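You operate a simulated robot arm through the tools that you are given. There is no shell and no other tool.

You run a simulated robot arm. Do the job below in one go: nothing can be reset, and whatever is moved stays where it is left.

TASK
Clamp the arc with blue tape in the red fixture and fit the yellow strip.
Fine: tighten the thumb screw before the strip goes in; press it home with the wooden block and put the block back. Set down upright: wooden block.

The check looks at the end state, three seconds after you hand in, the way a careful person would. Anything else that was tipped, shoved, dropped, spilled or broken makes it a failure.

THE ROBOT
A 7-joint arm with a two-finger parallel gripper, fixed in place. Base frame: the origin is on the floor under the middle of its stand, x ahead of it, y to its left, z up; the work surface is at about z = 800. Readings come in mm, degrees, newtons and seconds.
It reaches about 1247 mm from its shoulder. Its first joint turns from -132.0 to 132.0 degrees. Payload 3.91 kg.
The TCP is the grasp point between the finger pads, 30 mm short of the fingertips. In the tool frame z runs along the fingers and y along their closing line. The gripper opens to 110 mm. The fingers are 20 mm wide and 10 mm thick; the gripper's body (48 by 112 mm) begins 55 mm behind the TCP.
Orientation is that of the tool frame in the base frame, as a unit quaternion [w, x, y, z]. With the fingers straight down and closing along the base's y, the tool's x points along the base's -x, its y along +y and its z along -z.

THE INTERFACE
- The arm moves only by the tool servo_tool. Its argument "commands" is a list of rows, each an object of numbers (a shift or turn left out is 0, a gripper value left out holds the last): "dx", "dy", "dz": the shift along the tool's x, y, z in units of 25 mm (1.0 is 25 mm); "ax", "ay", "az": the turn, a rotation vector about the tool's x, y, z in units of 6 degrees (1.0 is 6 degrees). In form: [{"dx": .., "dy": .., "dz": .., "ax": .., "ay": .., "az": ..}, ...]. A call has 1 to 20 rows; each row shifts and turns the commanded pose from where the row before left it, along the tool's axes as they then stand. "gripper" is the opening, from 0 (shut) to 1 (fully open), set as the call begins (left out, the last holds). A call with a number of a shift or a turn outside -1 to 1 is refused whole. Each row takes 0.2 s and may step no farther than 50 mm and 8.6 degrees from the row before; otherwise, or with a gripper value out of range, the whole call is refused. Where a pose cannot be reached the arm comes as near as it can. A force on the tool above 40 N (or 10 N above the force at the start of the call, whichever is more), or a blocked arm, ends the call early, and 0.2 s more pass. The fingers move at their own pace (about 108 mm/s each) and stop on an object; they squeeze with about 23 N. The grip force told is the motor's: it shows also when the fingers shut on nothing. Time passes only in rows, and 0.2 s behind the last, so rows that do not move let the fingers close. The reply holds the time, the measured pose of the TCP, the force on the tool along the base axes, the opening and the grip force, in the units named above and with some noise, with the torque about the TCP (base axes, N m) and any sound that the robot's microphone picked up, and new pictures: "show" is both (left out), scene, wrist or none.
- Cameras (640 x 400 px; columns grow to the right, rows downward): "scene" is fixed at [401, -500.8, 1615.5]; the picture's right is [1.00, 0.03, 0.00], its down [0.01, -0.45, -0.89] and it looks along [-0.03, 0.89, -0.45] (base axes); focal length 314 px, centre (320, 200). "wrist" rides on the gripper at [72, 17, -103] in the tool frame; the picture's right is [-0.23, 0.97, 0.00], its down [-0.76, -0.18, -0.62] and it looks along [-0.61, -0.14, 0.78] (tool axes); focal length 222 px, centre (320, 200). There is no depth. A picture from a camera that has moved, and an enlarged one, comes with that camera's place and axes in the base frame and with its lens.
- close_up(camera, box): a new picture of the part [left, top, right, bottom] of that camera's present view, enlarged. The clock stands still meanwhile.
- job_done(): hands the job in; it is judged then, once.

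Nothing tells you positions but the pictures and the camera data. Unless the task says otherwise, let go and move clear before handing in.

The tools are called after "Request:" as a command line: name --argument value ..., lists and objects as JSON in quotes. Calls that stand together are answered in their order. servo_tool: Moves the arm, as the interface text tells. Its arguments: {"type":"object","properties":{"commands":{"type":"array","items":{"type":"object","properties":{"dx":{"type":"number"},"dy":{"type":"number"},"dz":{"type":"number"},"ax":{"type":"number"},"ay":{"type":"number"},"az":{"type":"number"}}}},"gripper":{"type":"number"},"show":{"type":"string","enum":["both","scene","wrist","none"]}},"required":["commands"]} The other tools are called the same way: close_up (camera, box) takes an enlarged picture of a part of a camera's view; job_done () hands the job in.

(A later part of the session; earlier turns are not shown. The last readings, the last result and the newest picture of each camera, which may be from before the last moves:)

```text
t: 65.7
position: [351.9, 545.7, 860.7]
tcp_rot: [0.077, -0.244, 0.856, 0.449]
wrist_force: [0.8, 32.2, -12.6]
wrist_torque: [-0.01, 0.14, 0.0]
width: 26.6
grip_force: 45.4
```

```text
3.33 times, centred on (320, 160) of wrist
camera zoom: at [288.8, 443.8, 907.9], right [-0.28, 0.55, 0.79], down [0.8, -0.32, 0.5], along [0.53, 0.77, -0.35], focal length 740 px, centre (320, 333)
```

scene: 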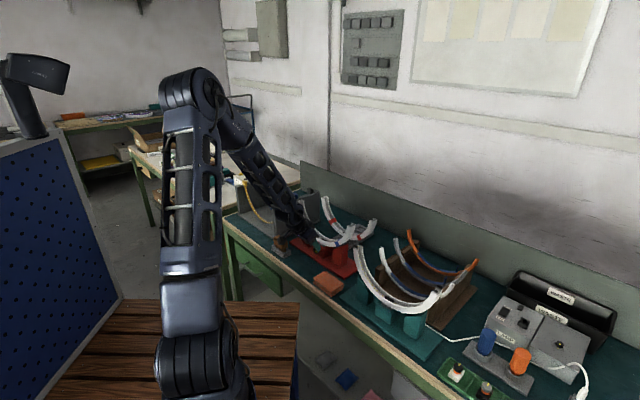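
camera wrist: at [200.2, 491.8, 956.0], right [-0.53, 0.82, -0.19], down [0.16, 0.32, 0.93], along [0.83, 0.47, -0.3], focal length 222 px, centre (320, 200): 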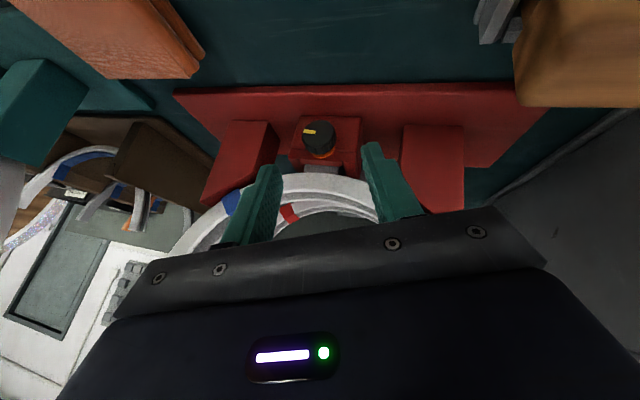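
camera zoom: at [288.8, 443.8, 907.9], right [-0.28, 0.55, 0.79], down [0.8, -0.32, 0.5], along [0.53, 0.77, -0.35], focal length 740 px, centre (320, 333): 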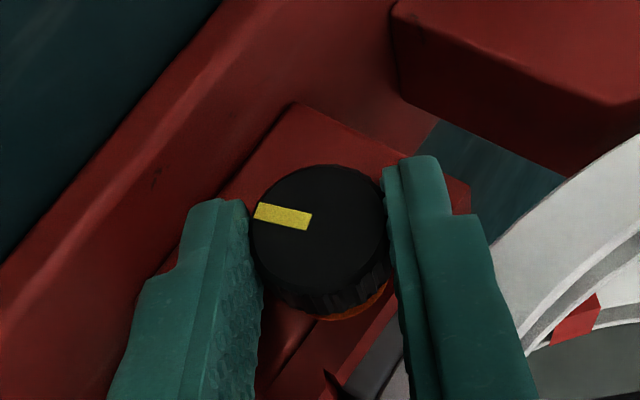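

Still turning freely, and the knob is creeping in toward the orange collar. Another re-grip, this time pulling the fingertips back before swinging round.

Request:
servo_tool --commands '[{}, {}, {"dz": -0.55}, {"ax": 0.866, "az": -0.5, "dy": 0.119, "dx": 0.003, "dz": 0.0054}, {"ax": 0.866, "az": -0.5, "dy": 0.119, "dx": 0.003, "dz": 0.0054}, {"ax": 0.866, "az": -0.5, "dy": 0.119, "dx": 0.003, "dz": 0.0054}, {"ax": 0.866, "az": -0.5, "dy": 0.119, "dx": 0.003, "dz": 0.0054}, {"ax": 0.866, "az": -0.5, "dy": 0.119, "dx": 0.003, "dz": 0.0054}, {"ax": 0.866, "az": -0.5, "dy": 0.119, "dx": 0.003, "dz": 0.0054}, {"ax": 0.866, "az": -0.5, "dy": 0.119, "dx": 0.003, "dz": 0.0054}, {"ax": 0.866, "az": -0.5, "dy": 0.119, "dx": 0.003, "dz": 0.0054}, {"ax": 0.866, "az": -0.5, "dy": 0.119, "dx": 0.003, "dz": 0.0054}, {"ax": 0.866, "az": -0.5, "dy": 0.119, "dx": 0.003, "dz": 0.0054}, {"ax": 0.866, "az": -0.5, "dy": 0.119, "dx": 0.003, "dz": 0.0054}, {"ax": 0.866, "az": -0.5, "dy": 0.119, "dx": 0.003, "dz": 0.0054}, {}]' --gripper 0.5 --show "wrist"

Request:
close_up --camera "wrist" --box '[250, 80, 410, 200]'

Request:
close_up --camera "scene" --box '[270, 200, 350, 270]'

```text
t: 67.9
position: [370.7, 540.1, 885.4]
tcp_rot: [0.222, -0.328, 0.903, 0.162]
wrist_force: [-22.0, 9.8, 36.5]
wrist_torque: [1.3, 1.4, 0.75]
width: 68.3
grip_force: 13.5
stopped in row 10: the force on the tool passed its limit at 72 N (the readings are from after the stop); the commanded pose is now the measured one
camera wrist: at [278.0, 467.4, 937.3], right [-0.49, 0.83, 0.26], down [0.46, -0.01, 0.89], along [0.74, 0.56, -0.37], focal length 222 px, centre (320, 200)
```

wrist: 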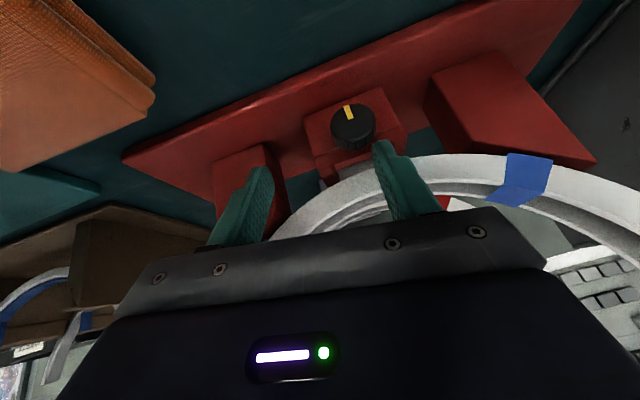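

```text
3.33 times, centred on (330, 140) of wrist
camera zoom: at [278.0, 467.4, 937.3], right [-0.49, 0.83, 0.26], down [0.46, -0.01, 0.89], along [0.74, 0.56, -0.37], focal length 740 px, centre (287, 400)
```

zoom: 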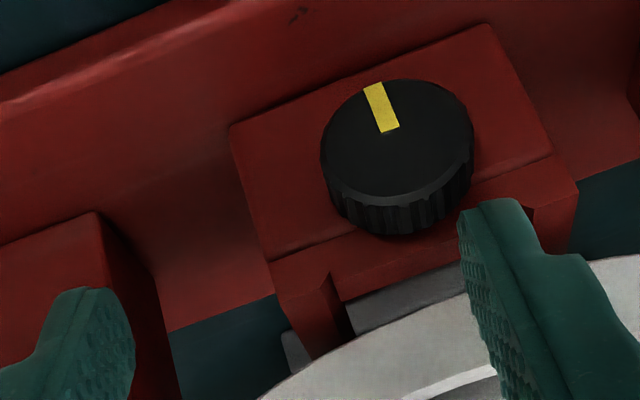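

```text
5.71 times, centred on (310, 235) of scene
camera zoom: at [401.0, -500.8, 1615.5], right [1.0, 0.03, 0.0], down [0.01, -0.45, -0.89], along [-0.03, 0.89, -0.45], focal length 1794 px, centre (377, 0)
```

zoom: 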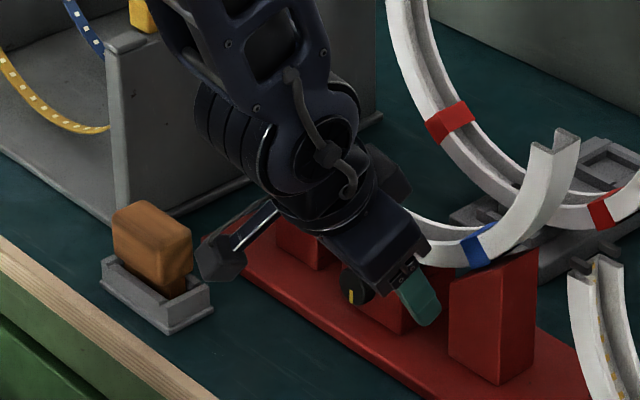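

The swing back lagged and a finger landed on the box rim again. I'm pulling straight back out and will do the return swing slowly in free space.

Request:
servo_tool --commands '[{"dz": -0.8}, {"dz": -1}, {"dz": -1}, {}]' --gripper 0.5 --show "both"

Request:
close_up --camera "wrist" --box '[250, 80, 410, 200]'

Request:
close_up --camera "scene" --box '[290, 190, 370, 265]'

```text
t: 68.9
position: [352.4, 503.2, 942.2]
tcp_rot: [0.222, -0.327, 0.905, 0.16]
wrist_force: [-0.4, 0.1, -0.9]
wrist_torque: [-0.02, -0.01, 0.03]
width: 55.0
grip_force: 0.0
camera wrist: at [259.1, 433.2, 994.3], right [-0.49, 0.83, 0.26], down [0.46, 0.0, 0.89], along [0.74, 0.55, -0.38], focal length 222 px, centre (320, 200)
```

scene: 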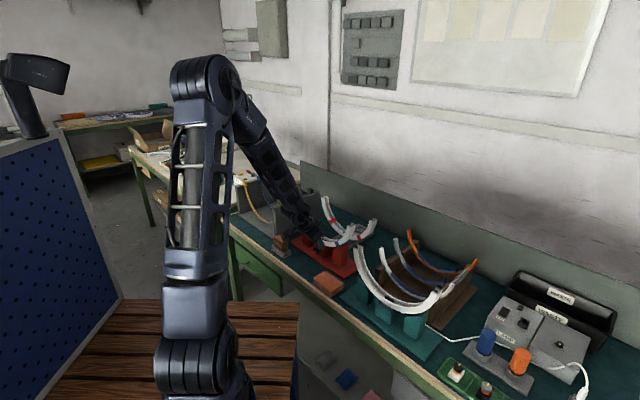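
wrist: 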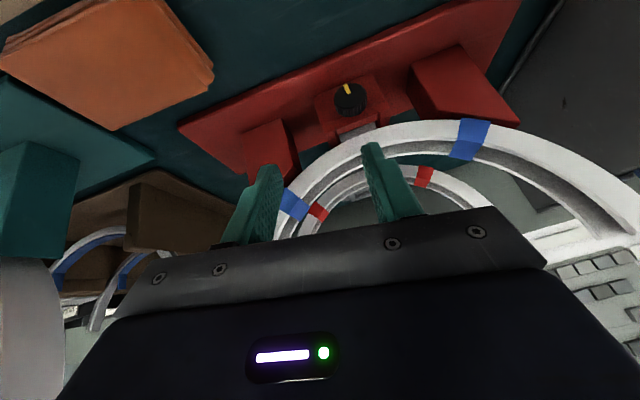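

```text
3.33 times, centred on (330, 140) of wrist
camera zoom: at [259.1, 433.2, 994.3], right [-0.49, 0.83, 0.26], down [0.46, 0.0, 0.89], along [0.74, 0.55, -0.38], focal length 740 px, centre (287, 400)
```

zoom: 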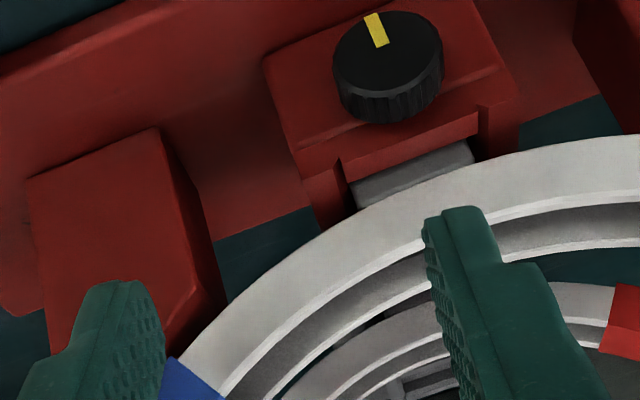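

```text
5.33 times, centred on (330, 228) of scene
camera zoom: at [401.0, -500.8, 1615.5], right [1.0, 0.03, 0.0], down [0.01, -0.45, -0.89], along [-0.03, 0.89, -0.45], focal length 1674 px, centre (267, 53)
```

zoom: 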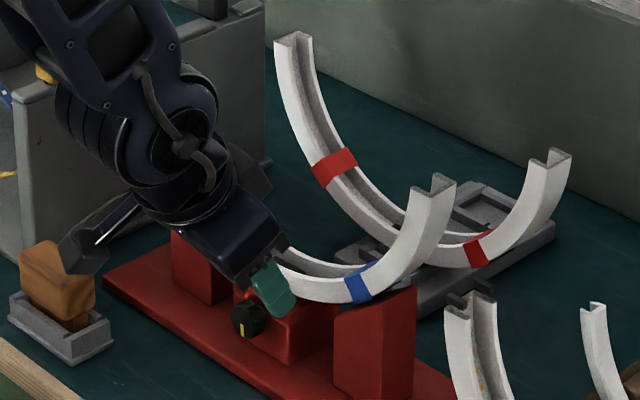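

Request:
close_up --camera "scene" --box '[312, 236, 342, 260]'

Request:
close_up --camera "wrist" --box '[310, 70, 390, 150]'

```text
16.00 times, centred on (327, 248) of scene
camera zoom: at [401.0, -500.8, 1615.5], right [1.0, 0.03, 0.0], down [0.01, -0.45, -0.89], along [-0.03, 0.89, -0.45], focal length 5022 px, centre (208, -568)
```

zoom: 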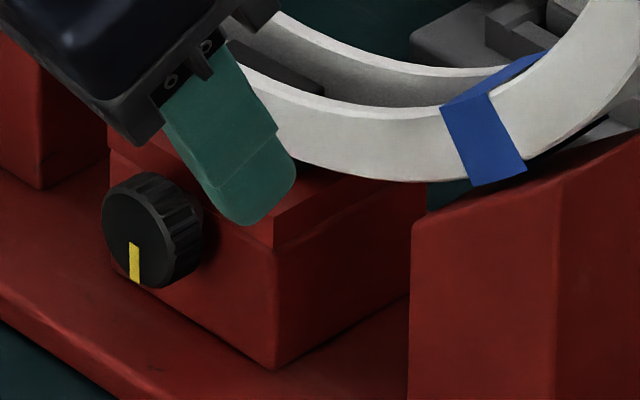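

```text
5.00 times, centred on (350, 110) of wrist
camera zoom: at [259.1, 433.2, 994.3], right [-0.49, 0.83, 0.26], down [0.46, 0.0, 0.89], along [0.74, 0.55, -0.38], focal length 1111 px, centre (170, 650)
```

zoom: 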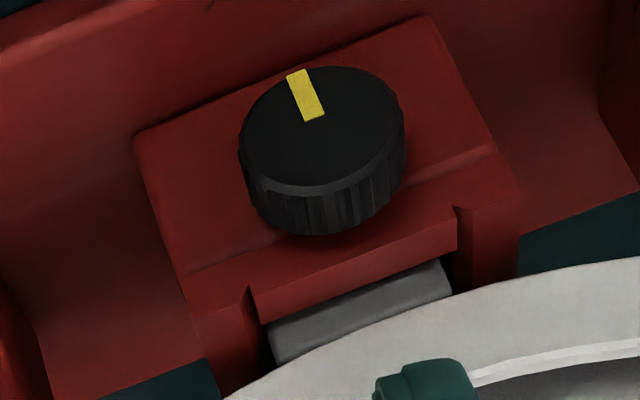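

The knob is now flush against the clamp box with the orange collar fully hidden and the mark turned half a turn to 6 o'clock, so it reads as tight. I'll back away, straighten the tool, and inspect the clamped arc.

Request:
servo_tool --commands '[{"dz": -1}, {"dz": -1}, {"dz": -1}, {"ax": 0.62, "az": -0.36, "dz": -0.5}, {"ax": 0.62, "az": -0.36, "dz": -0.5}, {"ay": 1}, {"ay": 1}, {"ay": 1}, {"ay": 1}, {"ay": 1}, {}]' --show "both"

Request:
close_up --camera "scene" --box '[290, 190, 370, 265]'

Request:
close_up --camera "scene" --box '[295, 190, 320, 210]'

```text
t: 71.3
position: [320.3, 462.4, 1027.4]
tcp_rot: [0.006, -0.358, 0.934, -0.001]
wrist_force: [0.6, 0.1, 0.5]
wrist_torque: [0.04, 0.01, -0.01]
width: 54.9
grip_force: 0.0
camera wrist: at [254.2, 425.7, 1128.2], right [-0.48, 0.88, 0.0], down [0.68, 0.37, 0.63], along [0.56, 0.3, -0.77], focal length 222 px, centre (320, 200)
```

scene: 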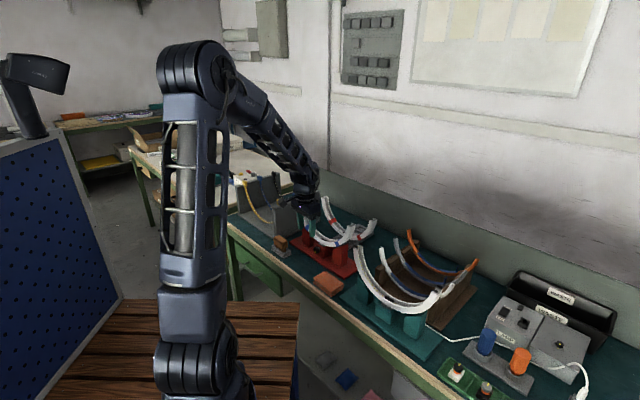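
wrist: 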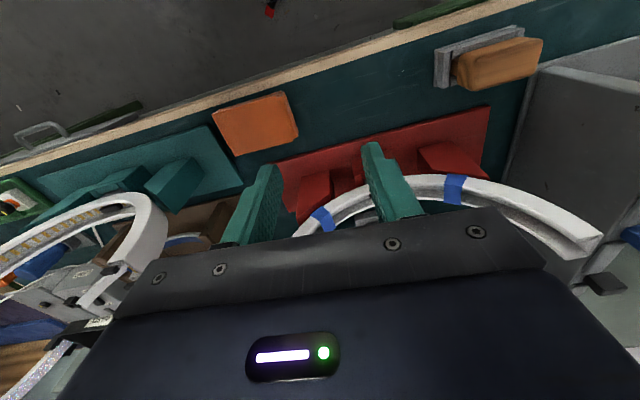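

```text
5.33 times, centred on (330, 228) of scene
camera zoom: at [401.0, -500.8, 1615.5], right [1.0, 0.03, 0.0], down [0.01, -0.45, -0.89], along [-0.03, 0.89, -0.45], focal length 1674 px, centre (267, 53)
```

zoom: 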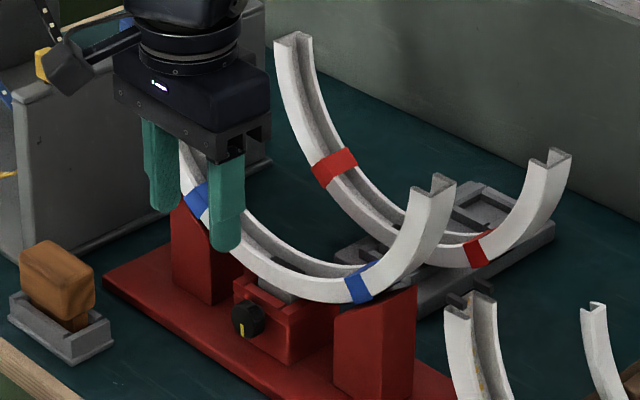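

```text
16.00 times, centred on (308, 200) of scene
camera zoom: at [401.0, -500.8, 1615.5], right [1.0, 0.03, 0.0], down [0.01, -0.45, -0.89], along [-0.03, 0.89, -0.45], focal length 5022 px, centre (520, 200)
```

zoom: 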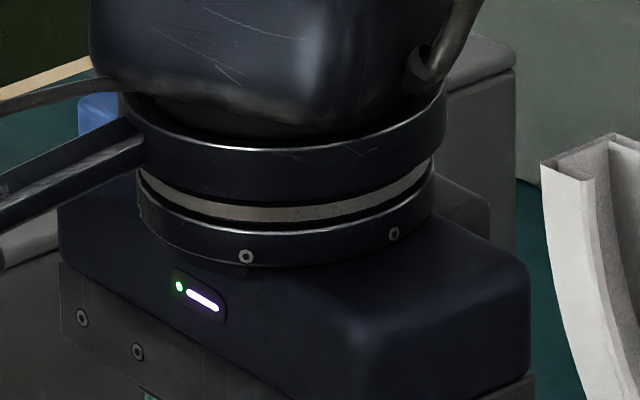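

The arc is held. Now I'll square the tool back to the bench and go and look at the strip rack on the left.

Request:
servo_tool --commands '[{"dz": -1, "az": 1}, {"dz": -1, "az": 1}, {"dz": -1, "az": 1}, {"az": 1}, {"az": 1}, {"az": 1}, {"az": 1}, {"az": 1}, {"az": 1}, {"az": 1}, {"az": 1}, {"az": 1}, {"az": 1}, {"az": 1}, {"az": 0.49}, {}]' --show "scene"

Request:
close_up --camera "scene" --box '[290, 190, 370, 265]'

Request:
close_up --camera "scene" --box '[230, 160, 330, 250]'

```text
t: 74.7
position: [319.6, 461.6, 1101.3]
tcp_rot: [0.005, 0.383, 0.924, 0.004]
wrist_force: [0.2, -0.7, 0.2]
wrist_torque: [-0.01, 0.01, 0.0]
width: 55.1
grip_force: 0.0
```

scene: 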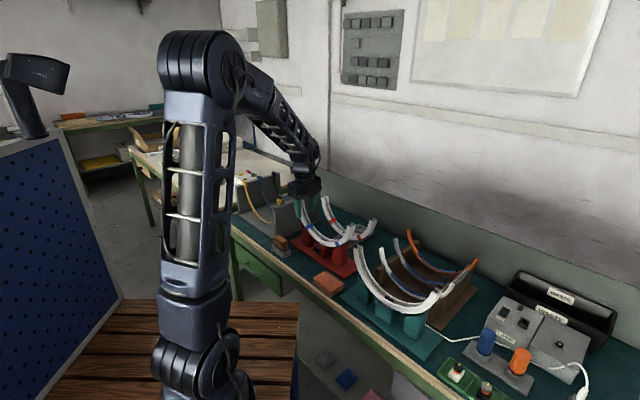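

```text
5.33 times, centred on (330, 228) of scene
camera zoom: at [401.0, -500.8, 1615.5], right [1.0, 0.03, 0.0], down [0.01, -0.45, -0.89], along [-0.03, 0.89, -0.45], focal length 1674 px, centre (267, 53)
```

zoom: 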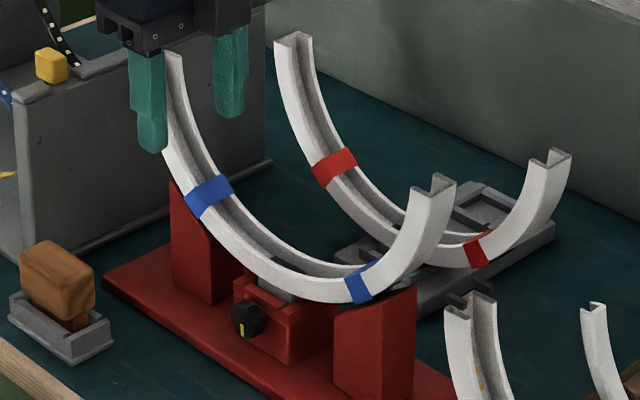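

```text
4.44 times, centred on (280, 205) of scene
camera zoom: at [401.0, -500.8, 1615.5], right [1.0, 0.03, 0.0], down [0.01, -0.45, -0.89], along [-0.03, 0.89, -0.45], focal length 1395 px, centre (498, 178)
```

zoom: 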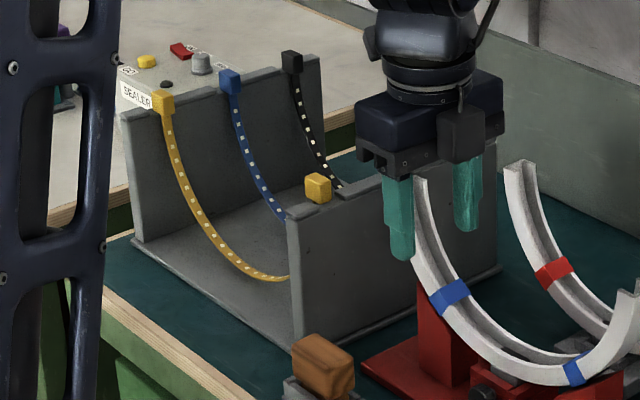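

Request:
servo_tool --commands '[{"dx": 0.98, "dy": 0.33}, {"dx": 0.98, "dy": 0.33}, {"dx": 0.98, "dy": 0.33}, {"dx": 0.98, "dy": 0.33}, {"dx": 0.98, "dy": 0.33}, {"dx": 0.98, "dy": 0.33}, {"dx": 0.98, "dy": 0.33}, {"dx": 0.98, "dy": 0.33}, {"dx": 0.98, "dy": 0.33}, {"dx": 0.98, "dy": 0.33}, {"dx": 0.98, "dy": 0.33}, {"dx": 0.92, "dy": 0.3}, {}, {}]' --show "both"

Request:
close_up --camera "wrist" --box '[200, 0, 440, 180]'

```text
t: 77.7
position: [183.9, 737.8, 1101.5]
tcp_rot: [0.004, 0.382, 0.924, 0.005]
wrist_force: [0.4, -1.0, -0.3]
wrist_torque: [0.02, 0.0, 0.02]
width: 54.8
grip_force: 0.1
camera wrist: at [142.2, 800.5, 1203.3], right [0.85, 0.53, 0.01], down [0.4, -0.67, 0.63], along [0.34, -0.53, -0.78], focal length 222 px, centre (320, 200)
```

scene: 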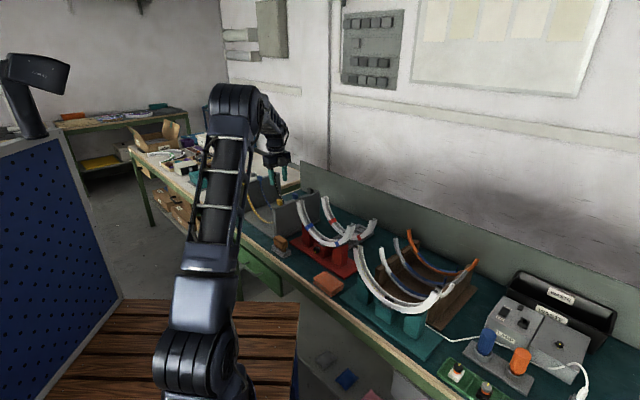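
wrist: 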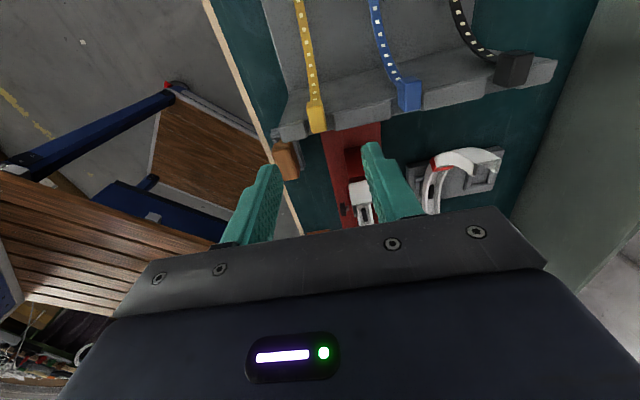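

```text
2.22 times, centred on (320, 90) of wrist
camera zoom: at [142.2, 800.5, 1203.3], right [0.85, 0.53, 0.01], down [0.4, -0.67, 0.63], along [0.34, -0.53, -0.78], focal length 494 px, centre (320, 444)
```

zoom: 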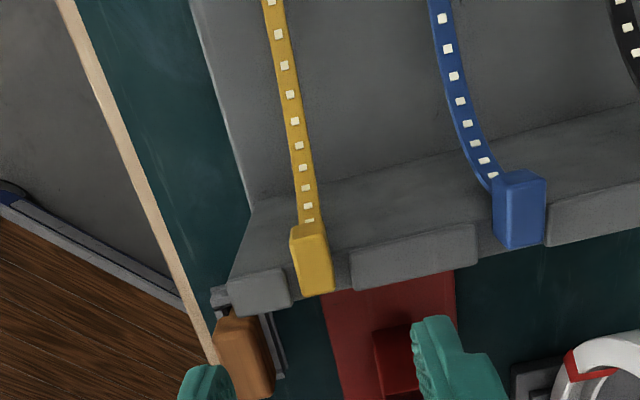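

Request:
close_up --camera "wrist" --box '[290, 80, 350, 140]'

Request:
close_up --camera "wrist" --box '[330, 110, 470, 230]'

```text
6.67 times, centred on (320, 110) of wrist
camera zoom: at [142.2, 800.5, 1203.3], right [0.85, 0.53, 0.01], down [0.4, -0.67, 0.63], along [0.34, -0.53, -0.78], focal length 1481 px, centre (320, 800)
```

zoom: 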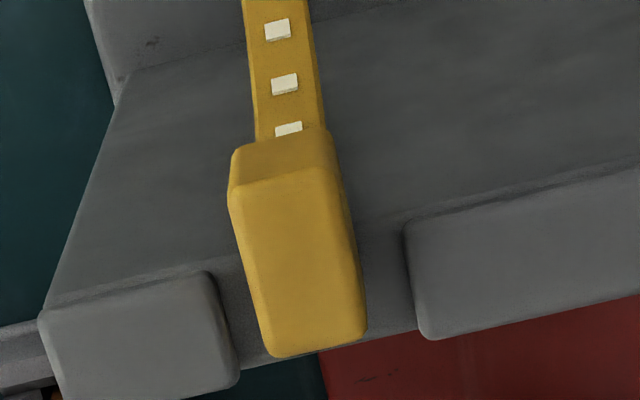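

```text
3.33 times, centred on (400, 170) of wrist
camera zoom: at [142.2, 800.5, 1203.3], right [0.85, 0.53, 0.01], down [0.4, -0.67, 0.63], along [0.34, -0.53, -0.78], focal length 740 px, centre (53, 300)
```

zoom: 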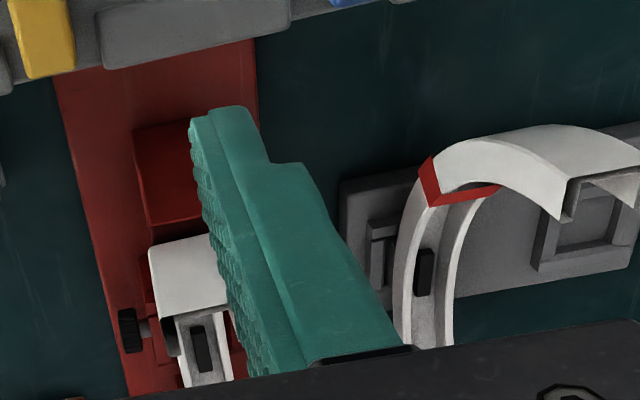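

Request:
servo_tool --commands '[{"dx": 1}, {"dx": 1}, {"dx": 1}, {"dx": 1}, {"dx": 0.6}, {}]' --show "wrist"

Request:
close_up --camera "wrist" --box '[260, 0, 380, 120]'

Request:
close_up --camera "wrist" --box '[270, 90, 380, 200]'

```text
t: 79.1
position: [100.6, 818.5, 1102.1]
tcp_rot: [0.006, 0.383, 0.924, 0.004]
wrist_force: [0.5, 0.7, -0.1]
wrist_torque: [0.03, 0.0, 0.0]
width: 54.8
grip_force: 0.2
camera wrist: at [59.4, 881.1, 1203.7], right [0.85, 0.53, 0.01], down [0.4, -0.67, 0.63], along [0.34, -0.53, -0.78], focal length 222 px, centre (320, 200)
```

wrist: 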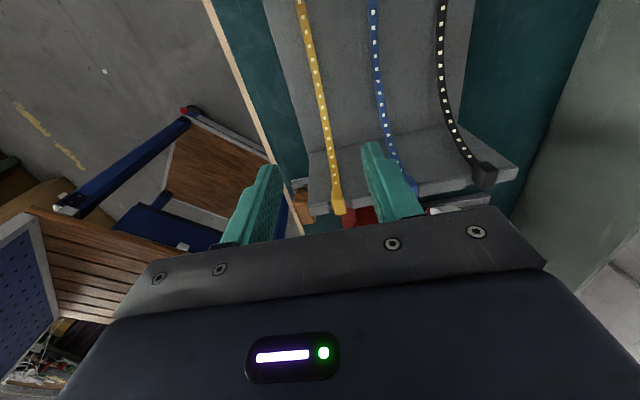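

```text
3.33 times, centred on (320, 60) of wrist
camera zoom: at [59.4, 881.1, 1203.7], right [0.85, 0.53, 0.01], down [0.4, -0.67, 0.63], along [0.34, -0.53, -0.78], focal length 740 px, centre (320, 667)
```

zoom: 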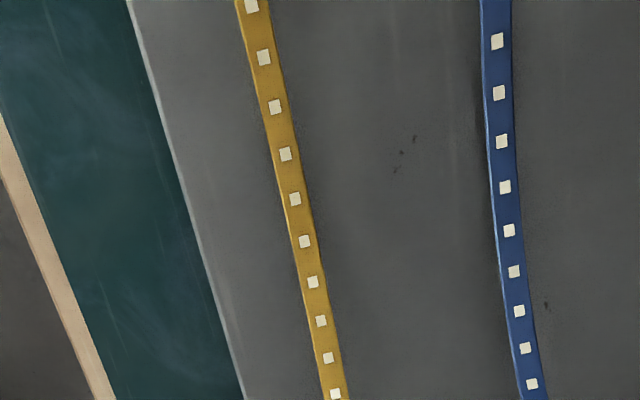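

```text
3.64 times, centred on (325, 145) of wrist
camera zoom: at [59.4, 881.1, 1203.7], right [0.85, 0.53, 0.01], down [0.4, -0.67, 0.63], along [0.34, -0.53, -0.78], focal length 808 px, centre (302, 400)
```

zoom: 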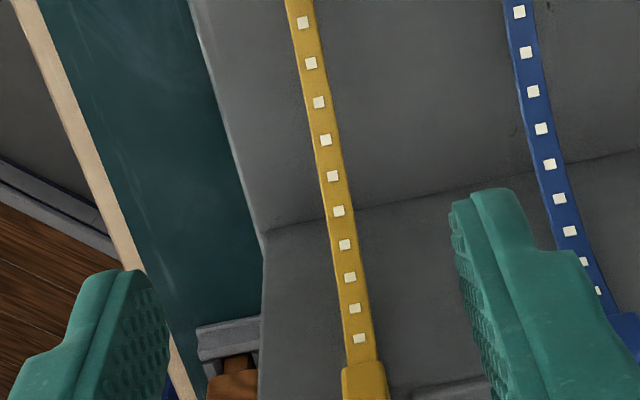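

Request:
close_up --camera "scene" --box '[352, 240, 377, 260]'

Request:
close_up --camera "scene" --box '[420, 275, 460, 307]'

Request:
close_up --camera "scene" --box '[312, 236, 342, 260]'

Request:
close_up --camera "scene" --box '[240, 170, 320, 240]'

```text
16.00 times, centred on (364, 250) of scene
camera zoom: at [401.0, -500.8, 1615.5], right [1.0, 0.03, 0.0], down [0.01, -0.45, -0.89], along [-0.03, 0.89, -0.45], focal length 5022 px, centre (-392, -600)
```

zoom: 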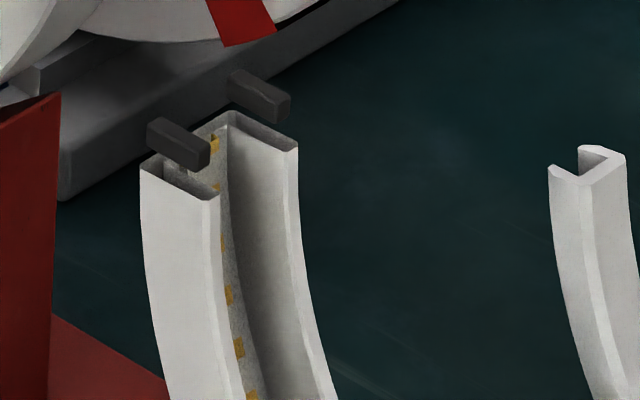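

```text
12.50 times, centred on (440, 291) of scene
camera zoom: at [401.0, -500.8, 1615.5], right [1.0, 0.03, 0.0], down [0.01, -0.45, -0.89], along [-0.03, 0.89, -0.45], focal length 3924 px, centre (-1180, -938)
```

zoom: 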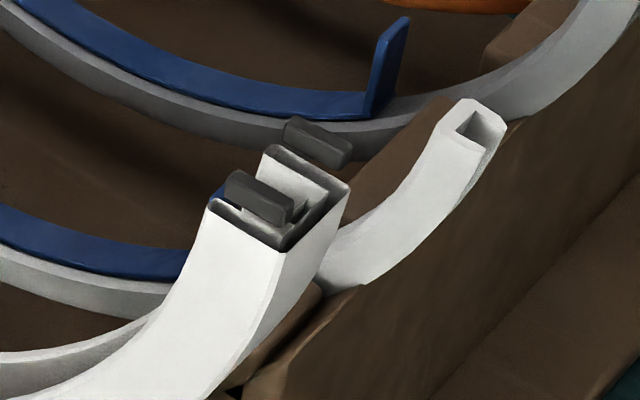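

```text
16.00 times, centred on (327, 248) of scene
camera zoom: at [401.0, -500.8, 1615.5], right [1.0, 0.03, 0.0], down [0.01, -0.45, -0.89], along [-0.03, 0.89, -0.45], focal length 5022 px, centre (208, -568)
```

zoom: 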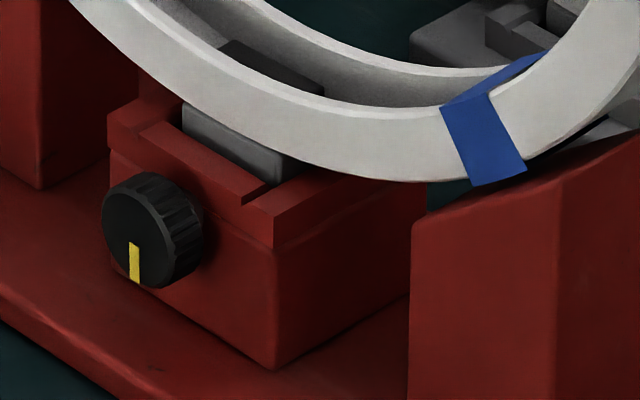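

```text
5.71 times, centred on (280, 205) of scene
camera zoom: at [401.0, -500.8, 1615.5], right [1.0, 0.03, 0.0], down [0.01, -0.45, -0.89], along [-0.03, 0.89, -0.45], focal length 1794 px, centre (549, 171)
```

zoom: 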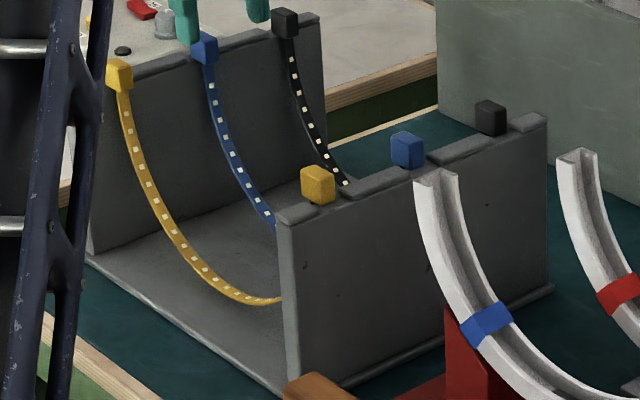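

Request:
servo_tool --commands '[{"dx": 1}, {"dx": 1}, {"dx": 1}, {"dx": 1}, {"dx": 1}, {"dx": 1}, {"dx": 1}, {}]' --show "wrist"

Request:
close_up --camera "wrist" --box '[270, 60, 370, 160]'

Request:
close_up --camera "wrist" --box '[260, 0, 380, 90]'

```text
t: 80.9
position: [-11.0, 920.2, 1096.4]
tcp_rot: [0.006, 0.383, 0.924, 0.004]
wrist_force: [0.0, 0.3, -0.9]
wrist_torque: [0.01, 0.01, 0.02]
width: 55.1
grip_force: 0.0
out of reach, approached as far as the arm can: row 6, 7
camera wrist: at [-52.3, 983.7, 1199.2], right [0.85, 0.53, 0.01], down [0.4, -0.67, 0.63], along [0.34, -0.53, -0.78], focal length 222 px, centre (320, 200)
```

wrist: 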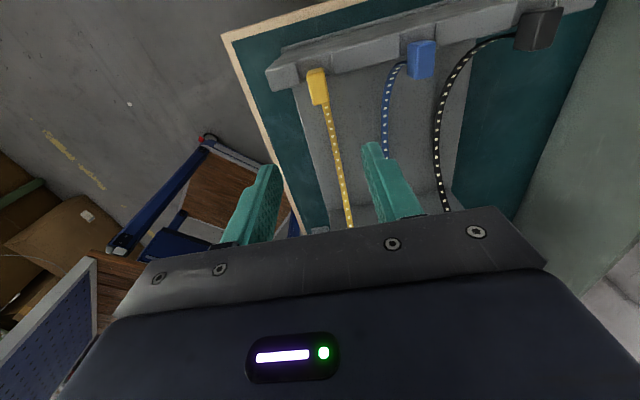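

```text
4.00 times, centred on (320, 110) of wrist
camera zoom: at [-52.3, 983.7, 1199.2], right [0.85, 0.53, 0.01], down [0.4, -0.67, 0.63], along [0.34, -0.53, -0.78], focal length 888 px, centre (320, 560)
```

zoom: 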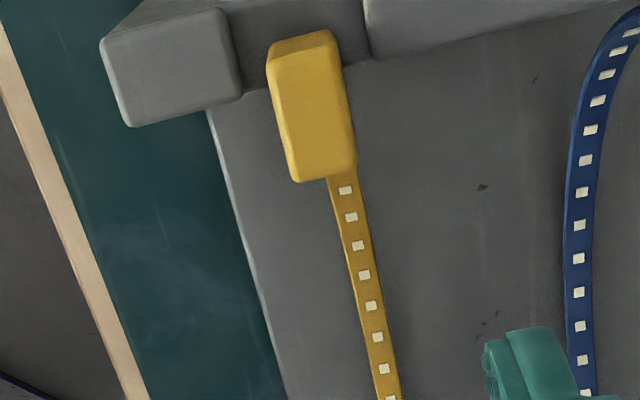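

```text
4.44 times, centred on (320, 45) of wrist
camera zoom: at [-52.3, 983.7, 1199.2], right [0.85, 0.53, 0.01], down [0.4, -0.67, 0.63], along [0.34, -0.53, -0.78], focal length 987 px, centre (320, 889)
```

zoom: 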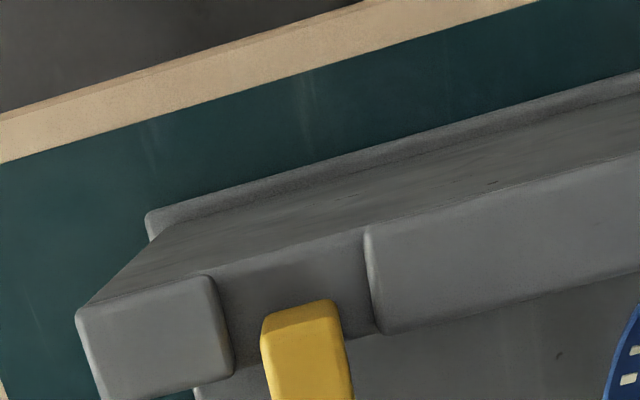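

The strip has an end block about 26 × 16 × 20 mm at each end, resting on the rack walls; the right one (u ≈ -390, n ≈ 650, top z ≈ 981) is reachable. The strip seems to span tip to tip of the arc. Before picking it, I'll turn the gripper again and measure the arc's tips from above.

Request:
servo_tool --commands '[{"dx": -1, "dz": -1, "az": -0.75}, {"dx": -0.98, "dy": 0.13, "az": -0.75}, {"dx": -0.95, "dy": 0.3, "az": -0.75}, {"dx": -0.9, "dy": 0.4, "az": -0.75}, {"dx": -0.86, "dy": 0.5, "az": -0.75}, {"dx": -0.8, "dy": 0.58, "az": -0.75}, {"dx": -0.75, "dy": 0.65, "az": -0.75}, {"dx": -0.67, "dy": 0.73, "az": -0.75}, {"az": -1}, {"az": -1}, {"az": -1}, {"az": -1}, {"az": -1}, {"az": -1}, {"az": -1}, {"az": -1}, {"az": -1}, {}]' --show "both"

```text
t: 84.7
position: [167.5, 910.3, 1122.5]
tcp_rot: [0.007, -0.383, 0.924, -0.001]
wrist_force: [0.2, -0.1, 0.2]
wrist_torque: [0.03, 0.01, 0.01]
width: 55.0
grip_force: 0.1
camera wrist: at [102.4, 870.0, 1224.3], right [-0.53, 0.85, 0.0], down [0.66, 0.41, 0.63], along [0.54, 0.33, -0.77], focal length 222 px, centre (320, 200)
```

scene: 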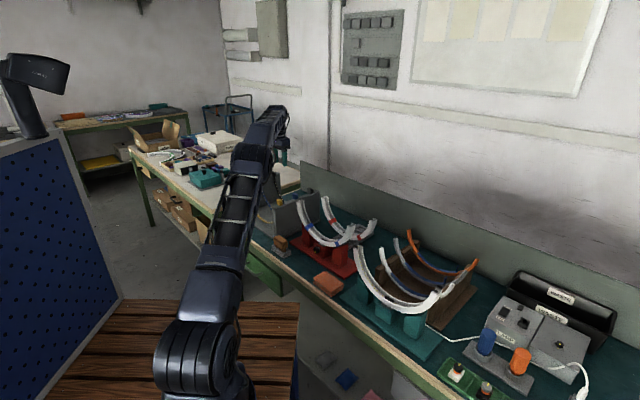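
wrist: 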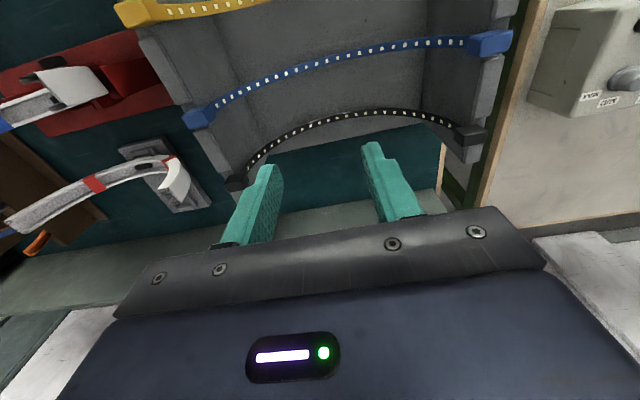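

Request:
servo_tool --commands '[{"dy": -0.95, "dx": 0.12}, {"dy": -0.95, "dx": 0.12}, {"dy": -0.95, "dx": 0.12}, {"dy": -0.95, "dx": 0.12}, {"dy": -0.95, "dx": 0.12}, {"dy": -0.95, "dx": 0.12}, {"dy": -0.95, "dx": 0.12}, {"dy": -0.95, "dx": 0.12}, {"dy": -0.95, "dx": 0.12}, {"dy": -0.95, "dx": 0.12}, {"dy": -0.95, "dx": 0.12}, {"dy": -0.95, "dx": 0.12}, {"dy": -0.95, "dx": 0.12}, {"dy": -0.95, "dx": 0.12}, {"dy": -0.95, "dx": 0.12}, {"dy": -0.95, "dx": 0.08}, {}, {}]' --show "wrist"

Request:
close_up --camera "wrist" --box '[120, 30, 320, 160]'

Request:
close_up --camera "wrist" --box '[320, 30, 520, 160]'

```text
t: 88.5
position: [401.3, 606.9, 1126.5]
tcp_rot: [0.007, -0.382, 0.924, 0.0]
wrist_force: [0.5, 0.7, -0.1]
wrist_torque: [0.02, 0.0, -0.01]
width: 55.1
grip_force: 0.2
camera wrist: at [336.6, 566.7, 1227.5], right [-0.53, 0.85, 0.0], down [0.66, 0.41, 0.63], along [0.54, 0.33, -0.77], focal length 222 px, centre (320, 200)
```

wrist: 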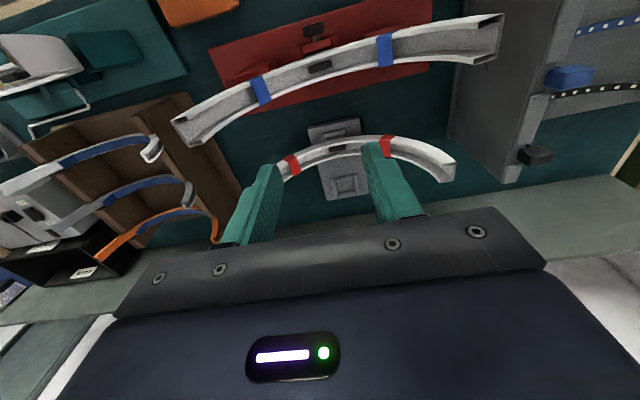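

```text
3.08 times, centred on (220, 95) of wrist
camera zoom: at [336.6, 566.7, 1227.5], right [-0.53, 0.85, 0.0], down [0.66, 0.41, 0.63], along [0.54, 0.33, -0.77], focal length 684 px, centre (628, 523)
```

zoom: 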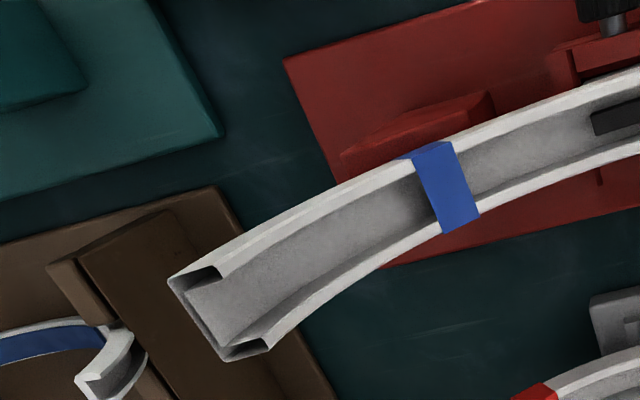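

```text
3.08 times, centred on (420, 95) of wrist
camera zoom: at [336.6, 566.7, 1227.5], right [-0.53, 0.85, 0.0], down [0.66, 0.41, 0.63], along [0.54, 0.33, -0.77], focal length 684 px, centre (12, 523)
```

zoom: 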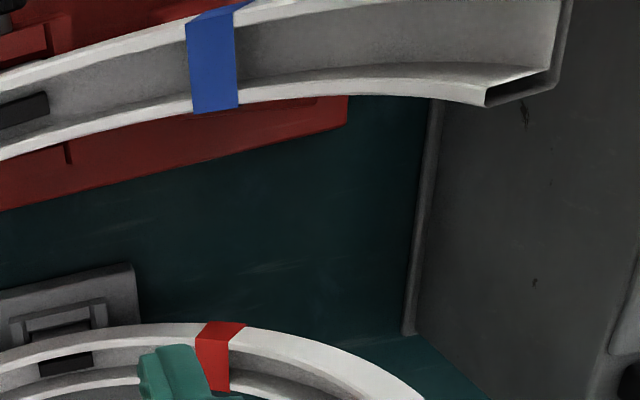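

Request:
close_up --camera "wrist" --box '[440, 0, 520, 80]'

Request:
close_up --camera "wrist" --box '[160, 90, 240, 170]'

Request:
close_up --camera "wrist" --box '[280, 10, 360, 90]'

```text
5.00 times, centred on (480, 40) of wrist
camera zoom: at [336.6, 566.7, 1227.5], right [-0.53, 0.85, 0.0], down [0.66, 0.41, 0.63], along [0.54, 0.33, -0.77], focal length 1111 px, centre (-480, 1000)
```

zoom: 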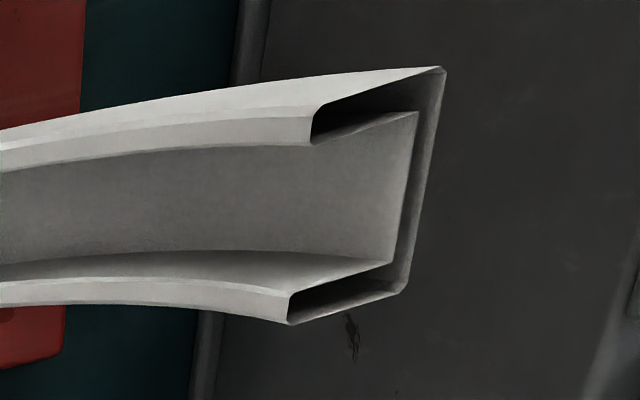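

```text
5.00 times, centred on (200, 130) of wrist
camera zoom: at [336.6, 566.7, 1227.5], right [-0.53, 0.85, 0.0], down [0.66, 0.41, 0.63], along [0.54, 0.33, -0.77], focal length 1111 px, centre (920, 550)
```

zoom: 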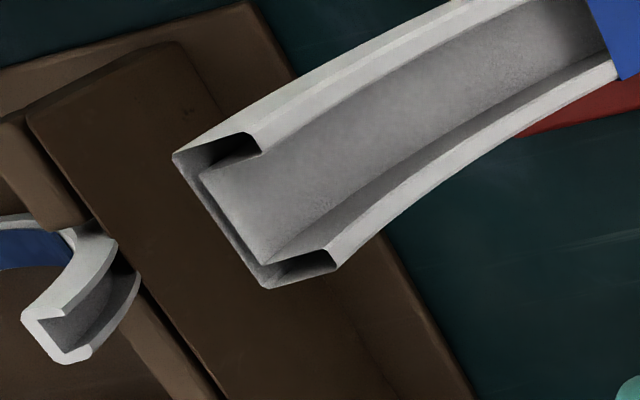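

```text
5.00 times, centred on (320, 50) of wrist
camera zoom: at [336.6, 566.7, 1227.5], right [-0.53, 0.85, 0.0], down [0.66, 0.41, 0.63], along [0.54, 0.33, -0.77], focal length 1111 px, centre (320, 950)
```

zoom: 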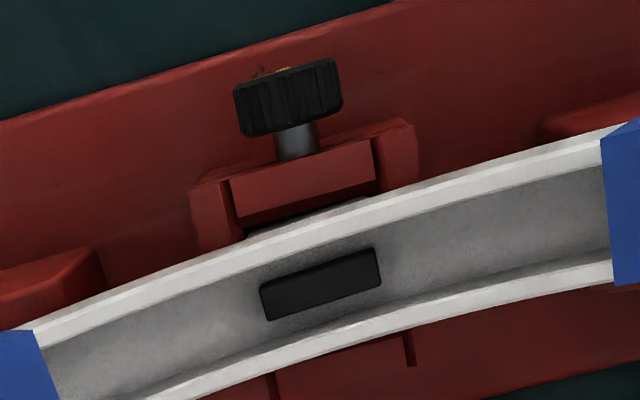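

Request:
close_up --camera "wrist" --box '[300, 10, 340, 50]'

Request:
close_up --camera "scene" --box '[314, 242, 334, 258]'

```text
10.00 times, centred on (320, 30) of wrist
camera zoom: at [336.6, 566.7, 1227.5], right [-0.53, 0.85, 0.0], down [0.66, 0.41, 0.63], along [0.54, 0.33, -0.77], focal length 2221 px, centre (320, 1900)
```

zoom: 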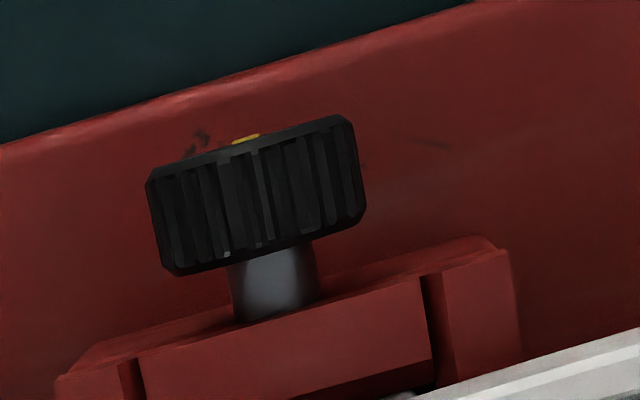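

```text
16.00 times, centred on (324, 250) of scene
camera zoom: at [401.0, -500.8, 1615.5], right [1.0, 0.03, 0.0], down [0.01, -0.45, -0.89], along [-0.03, 0.89, -0.45], focal length 5022 px, centre (256, -600)
```

zoom: 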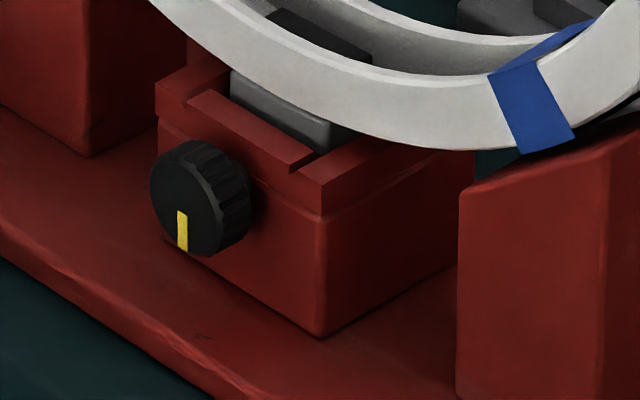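

The orange collar is fully hidden, so the clamp is tight; the arc sits yawed about 2.7° (right tip slightly farther out), which I'll match when placing the strip. Now over to the strip's right end block.

Request:
servo_tool --commands '[{"dy": 0.98, "dx": 0.25, "ay": 0.123, "ax": -0.051}, {"dy": 0.98, "dx": 0.25}, {"dy": 0.98, "dx": 0.25}, {"dy": 0.98, "dx": 0.25}, {"dy": 0.98, "dx": 0.25}, {"dy": 0.98, "dx": 0.25}, {"dy": 0.98, "dx": 0.25}, {"dy": 0.98, "dx": 0.25}, {"dy": 0.98, "dx": 0.25}, {"dy": 0.98, "dx": 0.25}, {"dz": 0.8}, {"dz": 0.8}, {}]' --show "wrist"

Request:
close_up --camera "wrist" --box '[260, 60, 380, 180]'

```text
t: 91.3
position: [186.1, 734.9, 1083.4]
tcp_rot: [0.0, -0.383, 0.924, -0.001]
wrist_force: [0.8, -0.2, 0.6]
wrist_torque: [0.0, 0.0, 0.01]
width: 55.1
grip_force: 0.0
camera wrist: at [122.0, 695.8, 1185.4], right [-0.53, 0.85, 0.0], down [0.66, 0.41, 0.62], along [0.53, 0.33, -0.78], focal length 222 px, centre (320, 200)
```

wrist: 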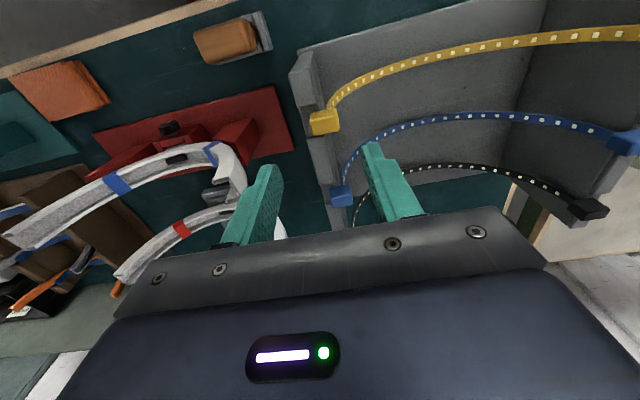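

```text
3.33 times, centred on (320, 120) of wrist
camera zoom: at [122.0, 695.8, 1185.4], right [-0.53, 0.85, 0.0], down [0.66, 0.41, 0.62], along [0.53, 0.33, -0.78], focal length 740 px, centre (320, 467)
```

zoom: 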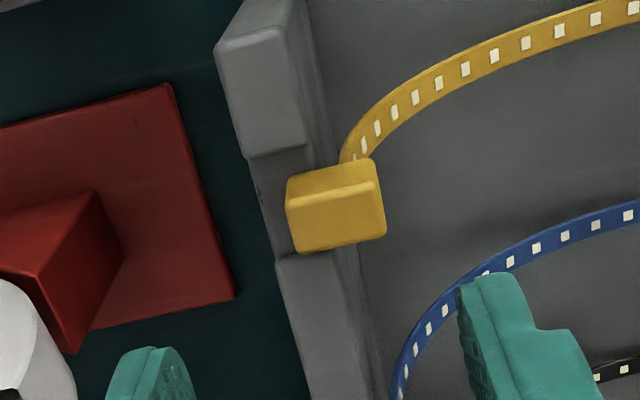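

Request:
servo_tool --commands '[{"dy": 0.19, "dx": -0.06, "dz": 0.7}, {"dz": 0.7}, {"dz": 0.7}, {}]' --show "wrist"

Request:
close_up --camera "wrist" --box '[260, 80, 380, 200]'

```text
t: 92.3
position: [183.1, 739.8, 1030.4]
tcp_rot: [-0.001, -0.383, 0.924, 0.0]
wrist_force: [0.2, 0.5, 0.7]
wrist_torque: [0.0, -0.03, -0.02]
width: 54.9
grip_force: 0.1
camera wrist: at [119.7, 700.7, 1133.6], right [-0.53, 0.85, 0.0], down [0.66, 0.41, 0.62], along [0.53, 0.33, -0.78], focal length 222 px, centre (320, 200)
```

wrist: 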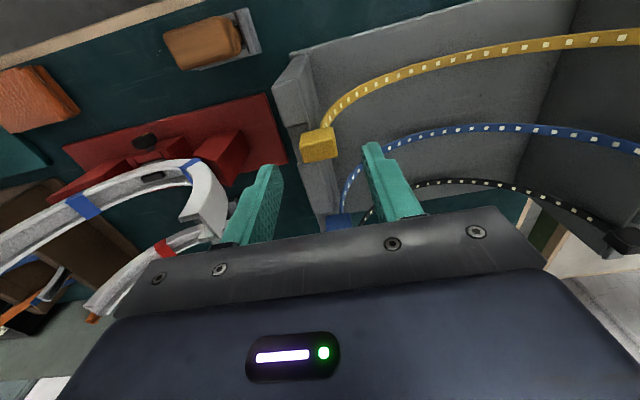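

```text
3.33 times, centred on (320, 140) of wrist
camera zoom: at [119.7, 700.7, 1133.6], right [-0.53, 0.85, 0.0], down [0.66, 0.41, 0.62], along [0.53, 0.33, -0.78], focal length 740 px, centre (320, 400)
```

zoom: 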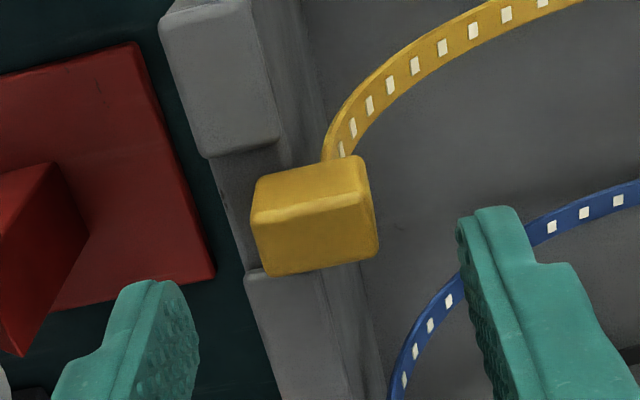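

Request:
servo_tool --commands '[{"dy": -0.04, "dx": 0.04, "dz": 0.5}, {"dz": 0.5}, {"dz": 0.36}, {}]' --show "wrist"

Request:
close_up --camera "wrist" --box '[260, 100, 380, 220]'

Request:
close_up --camera "scene" --box '[270, 170, 310, 210]'

```text
t: 93.3
position: [184.2, 738.9, 997.1]
tcp_rot: [-0.001, -0.382, 0.924, -0.001]
wrist_force: [0.5, 0.5, -0.2]
wrist_torque: [-0.01, 0.01, 0.0]
width: 55.5
grip_force: 0.0
camera wrist: at [119.9, 699.4, 1099.9], right [-0.53, 0.85, 0.0], down [0.66, 0.41, 0.62], along [0.53, 0.33, -0.78], focal length 222 px, centre (320, 200)
```

wrist: 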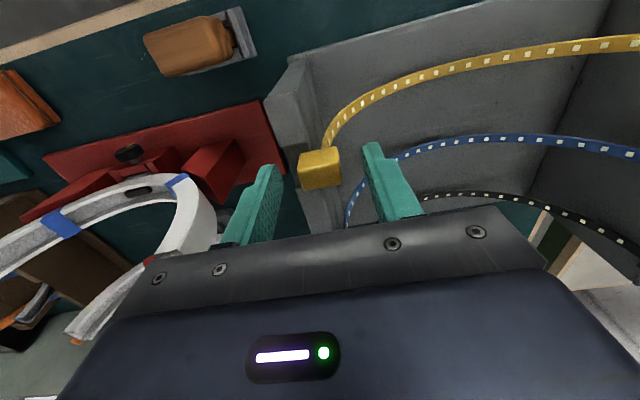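

```text
3.33 times, centred on (320, 160) of wrist
camera zoom: at [119.9, 699.4, 1099.9], right [-0.53, 0.85, 0.0], down [0.66, 0.41, 0.62], along [0.53, 0.33, -0.78], focal length 740 px, centre (320, 333)
```

zoom: 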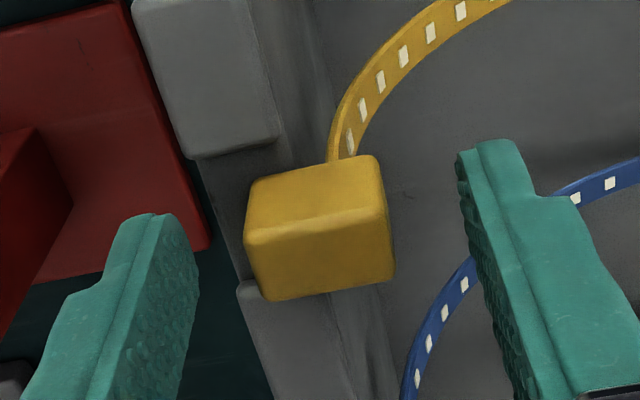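

```text
10.00 times, centred on (290, 190) of scene
camera zoom: at [401.0, -500.8, 1615.5], right [1.0, 0.03, 0.0], down [0.01, -0.45, -0.89], along [-0.03, 0.89, -0.45], focal length 3139 px, centre (620, 300)
```

zoom: 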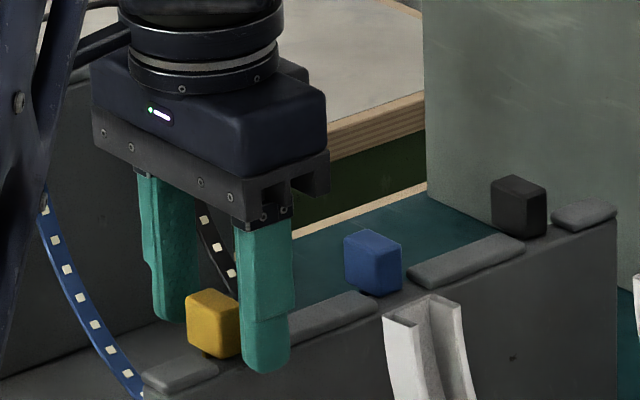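

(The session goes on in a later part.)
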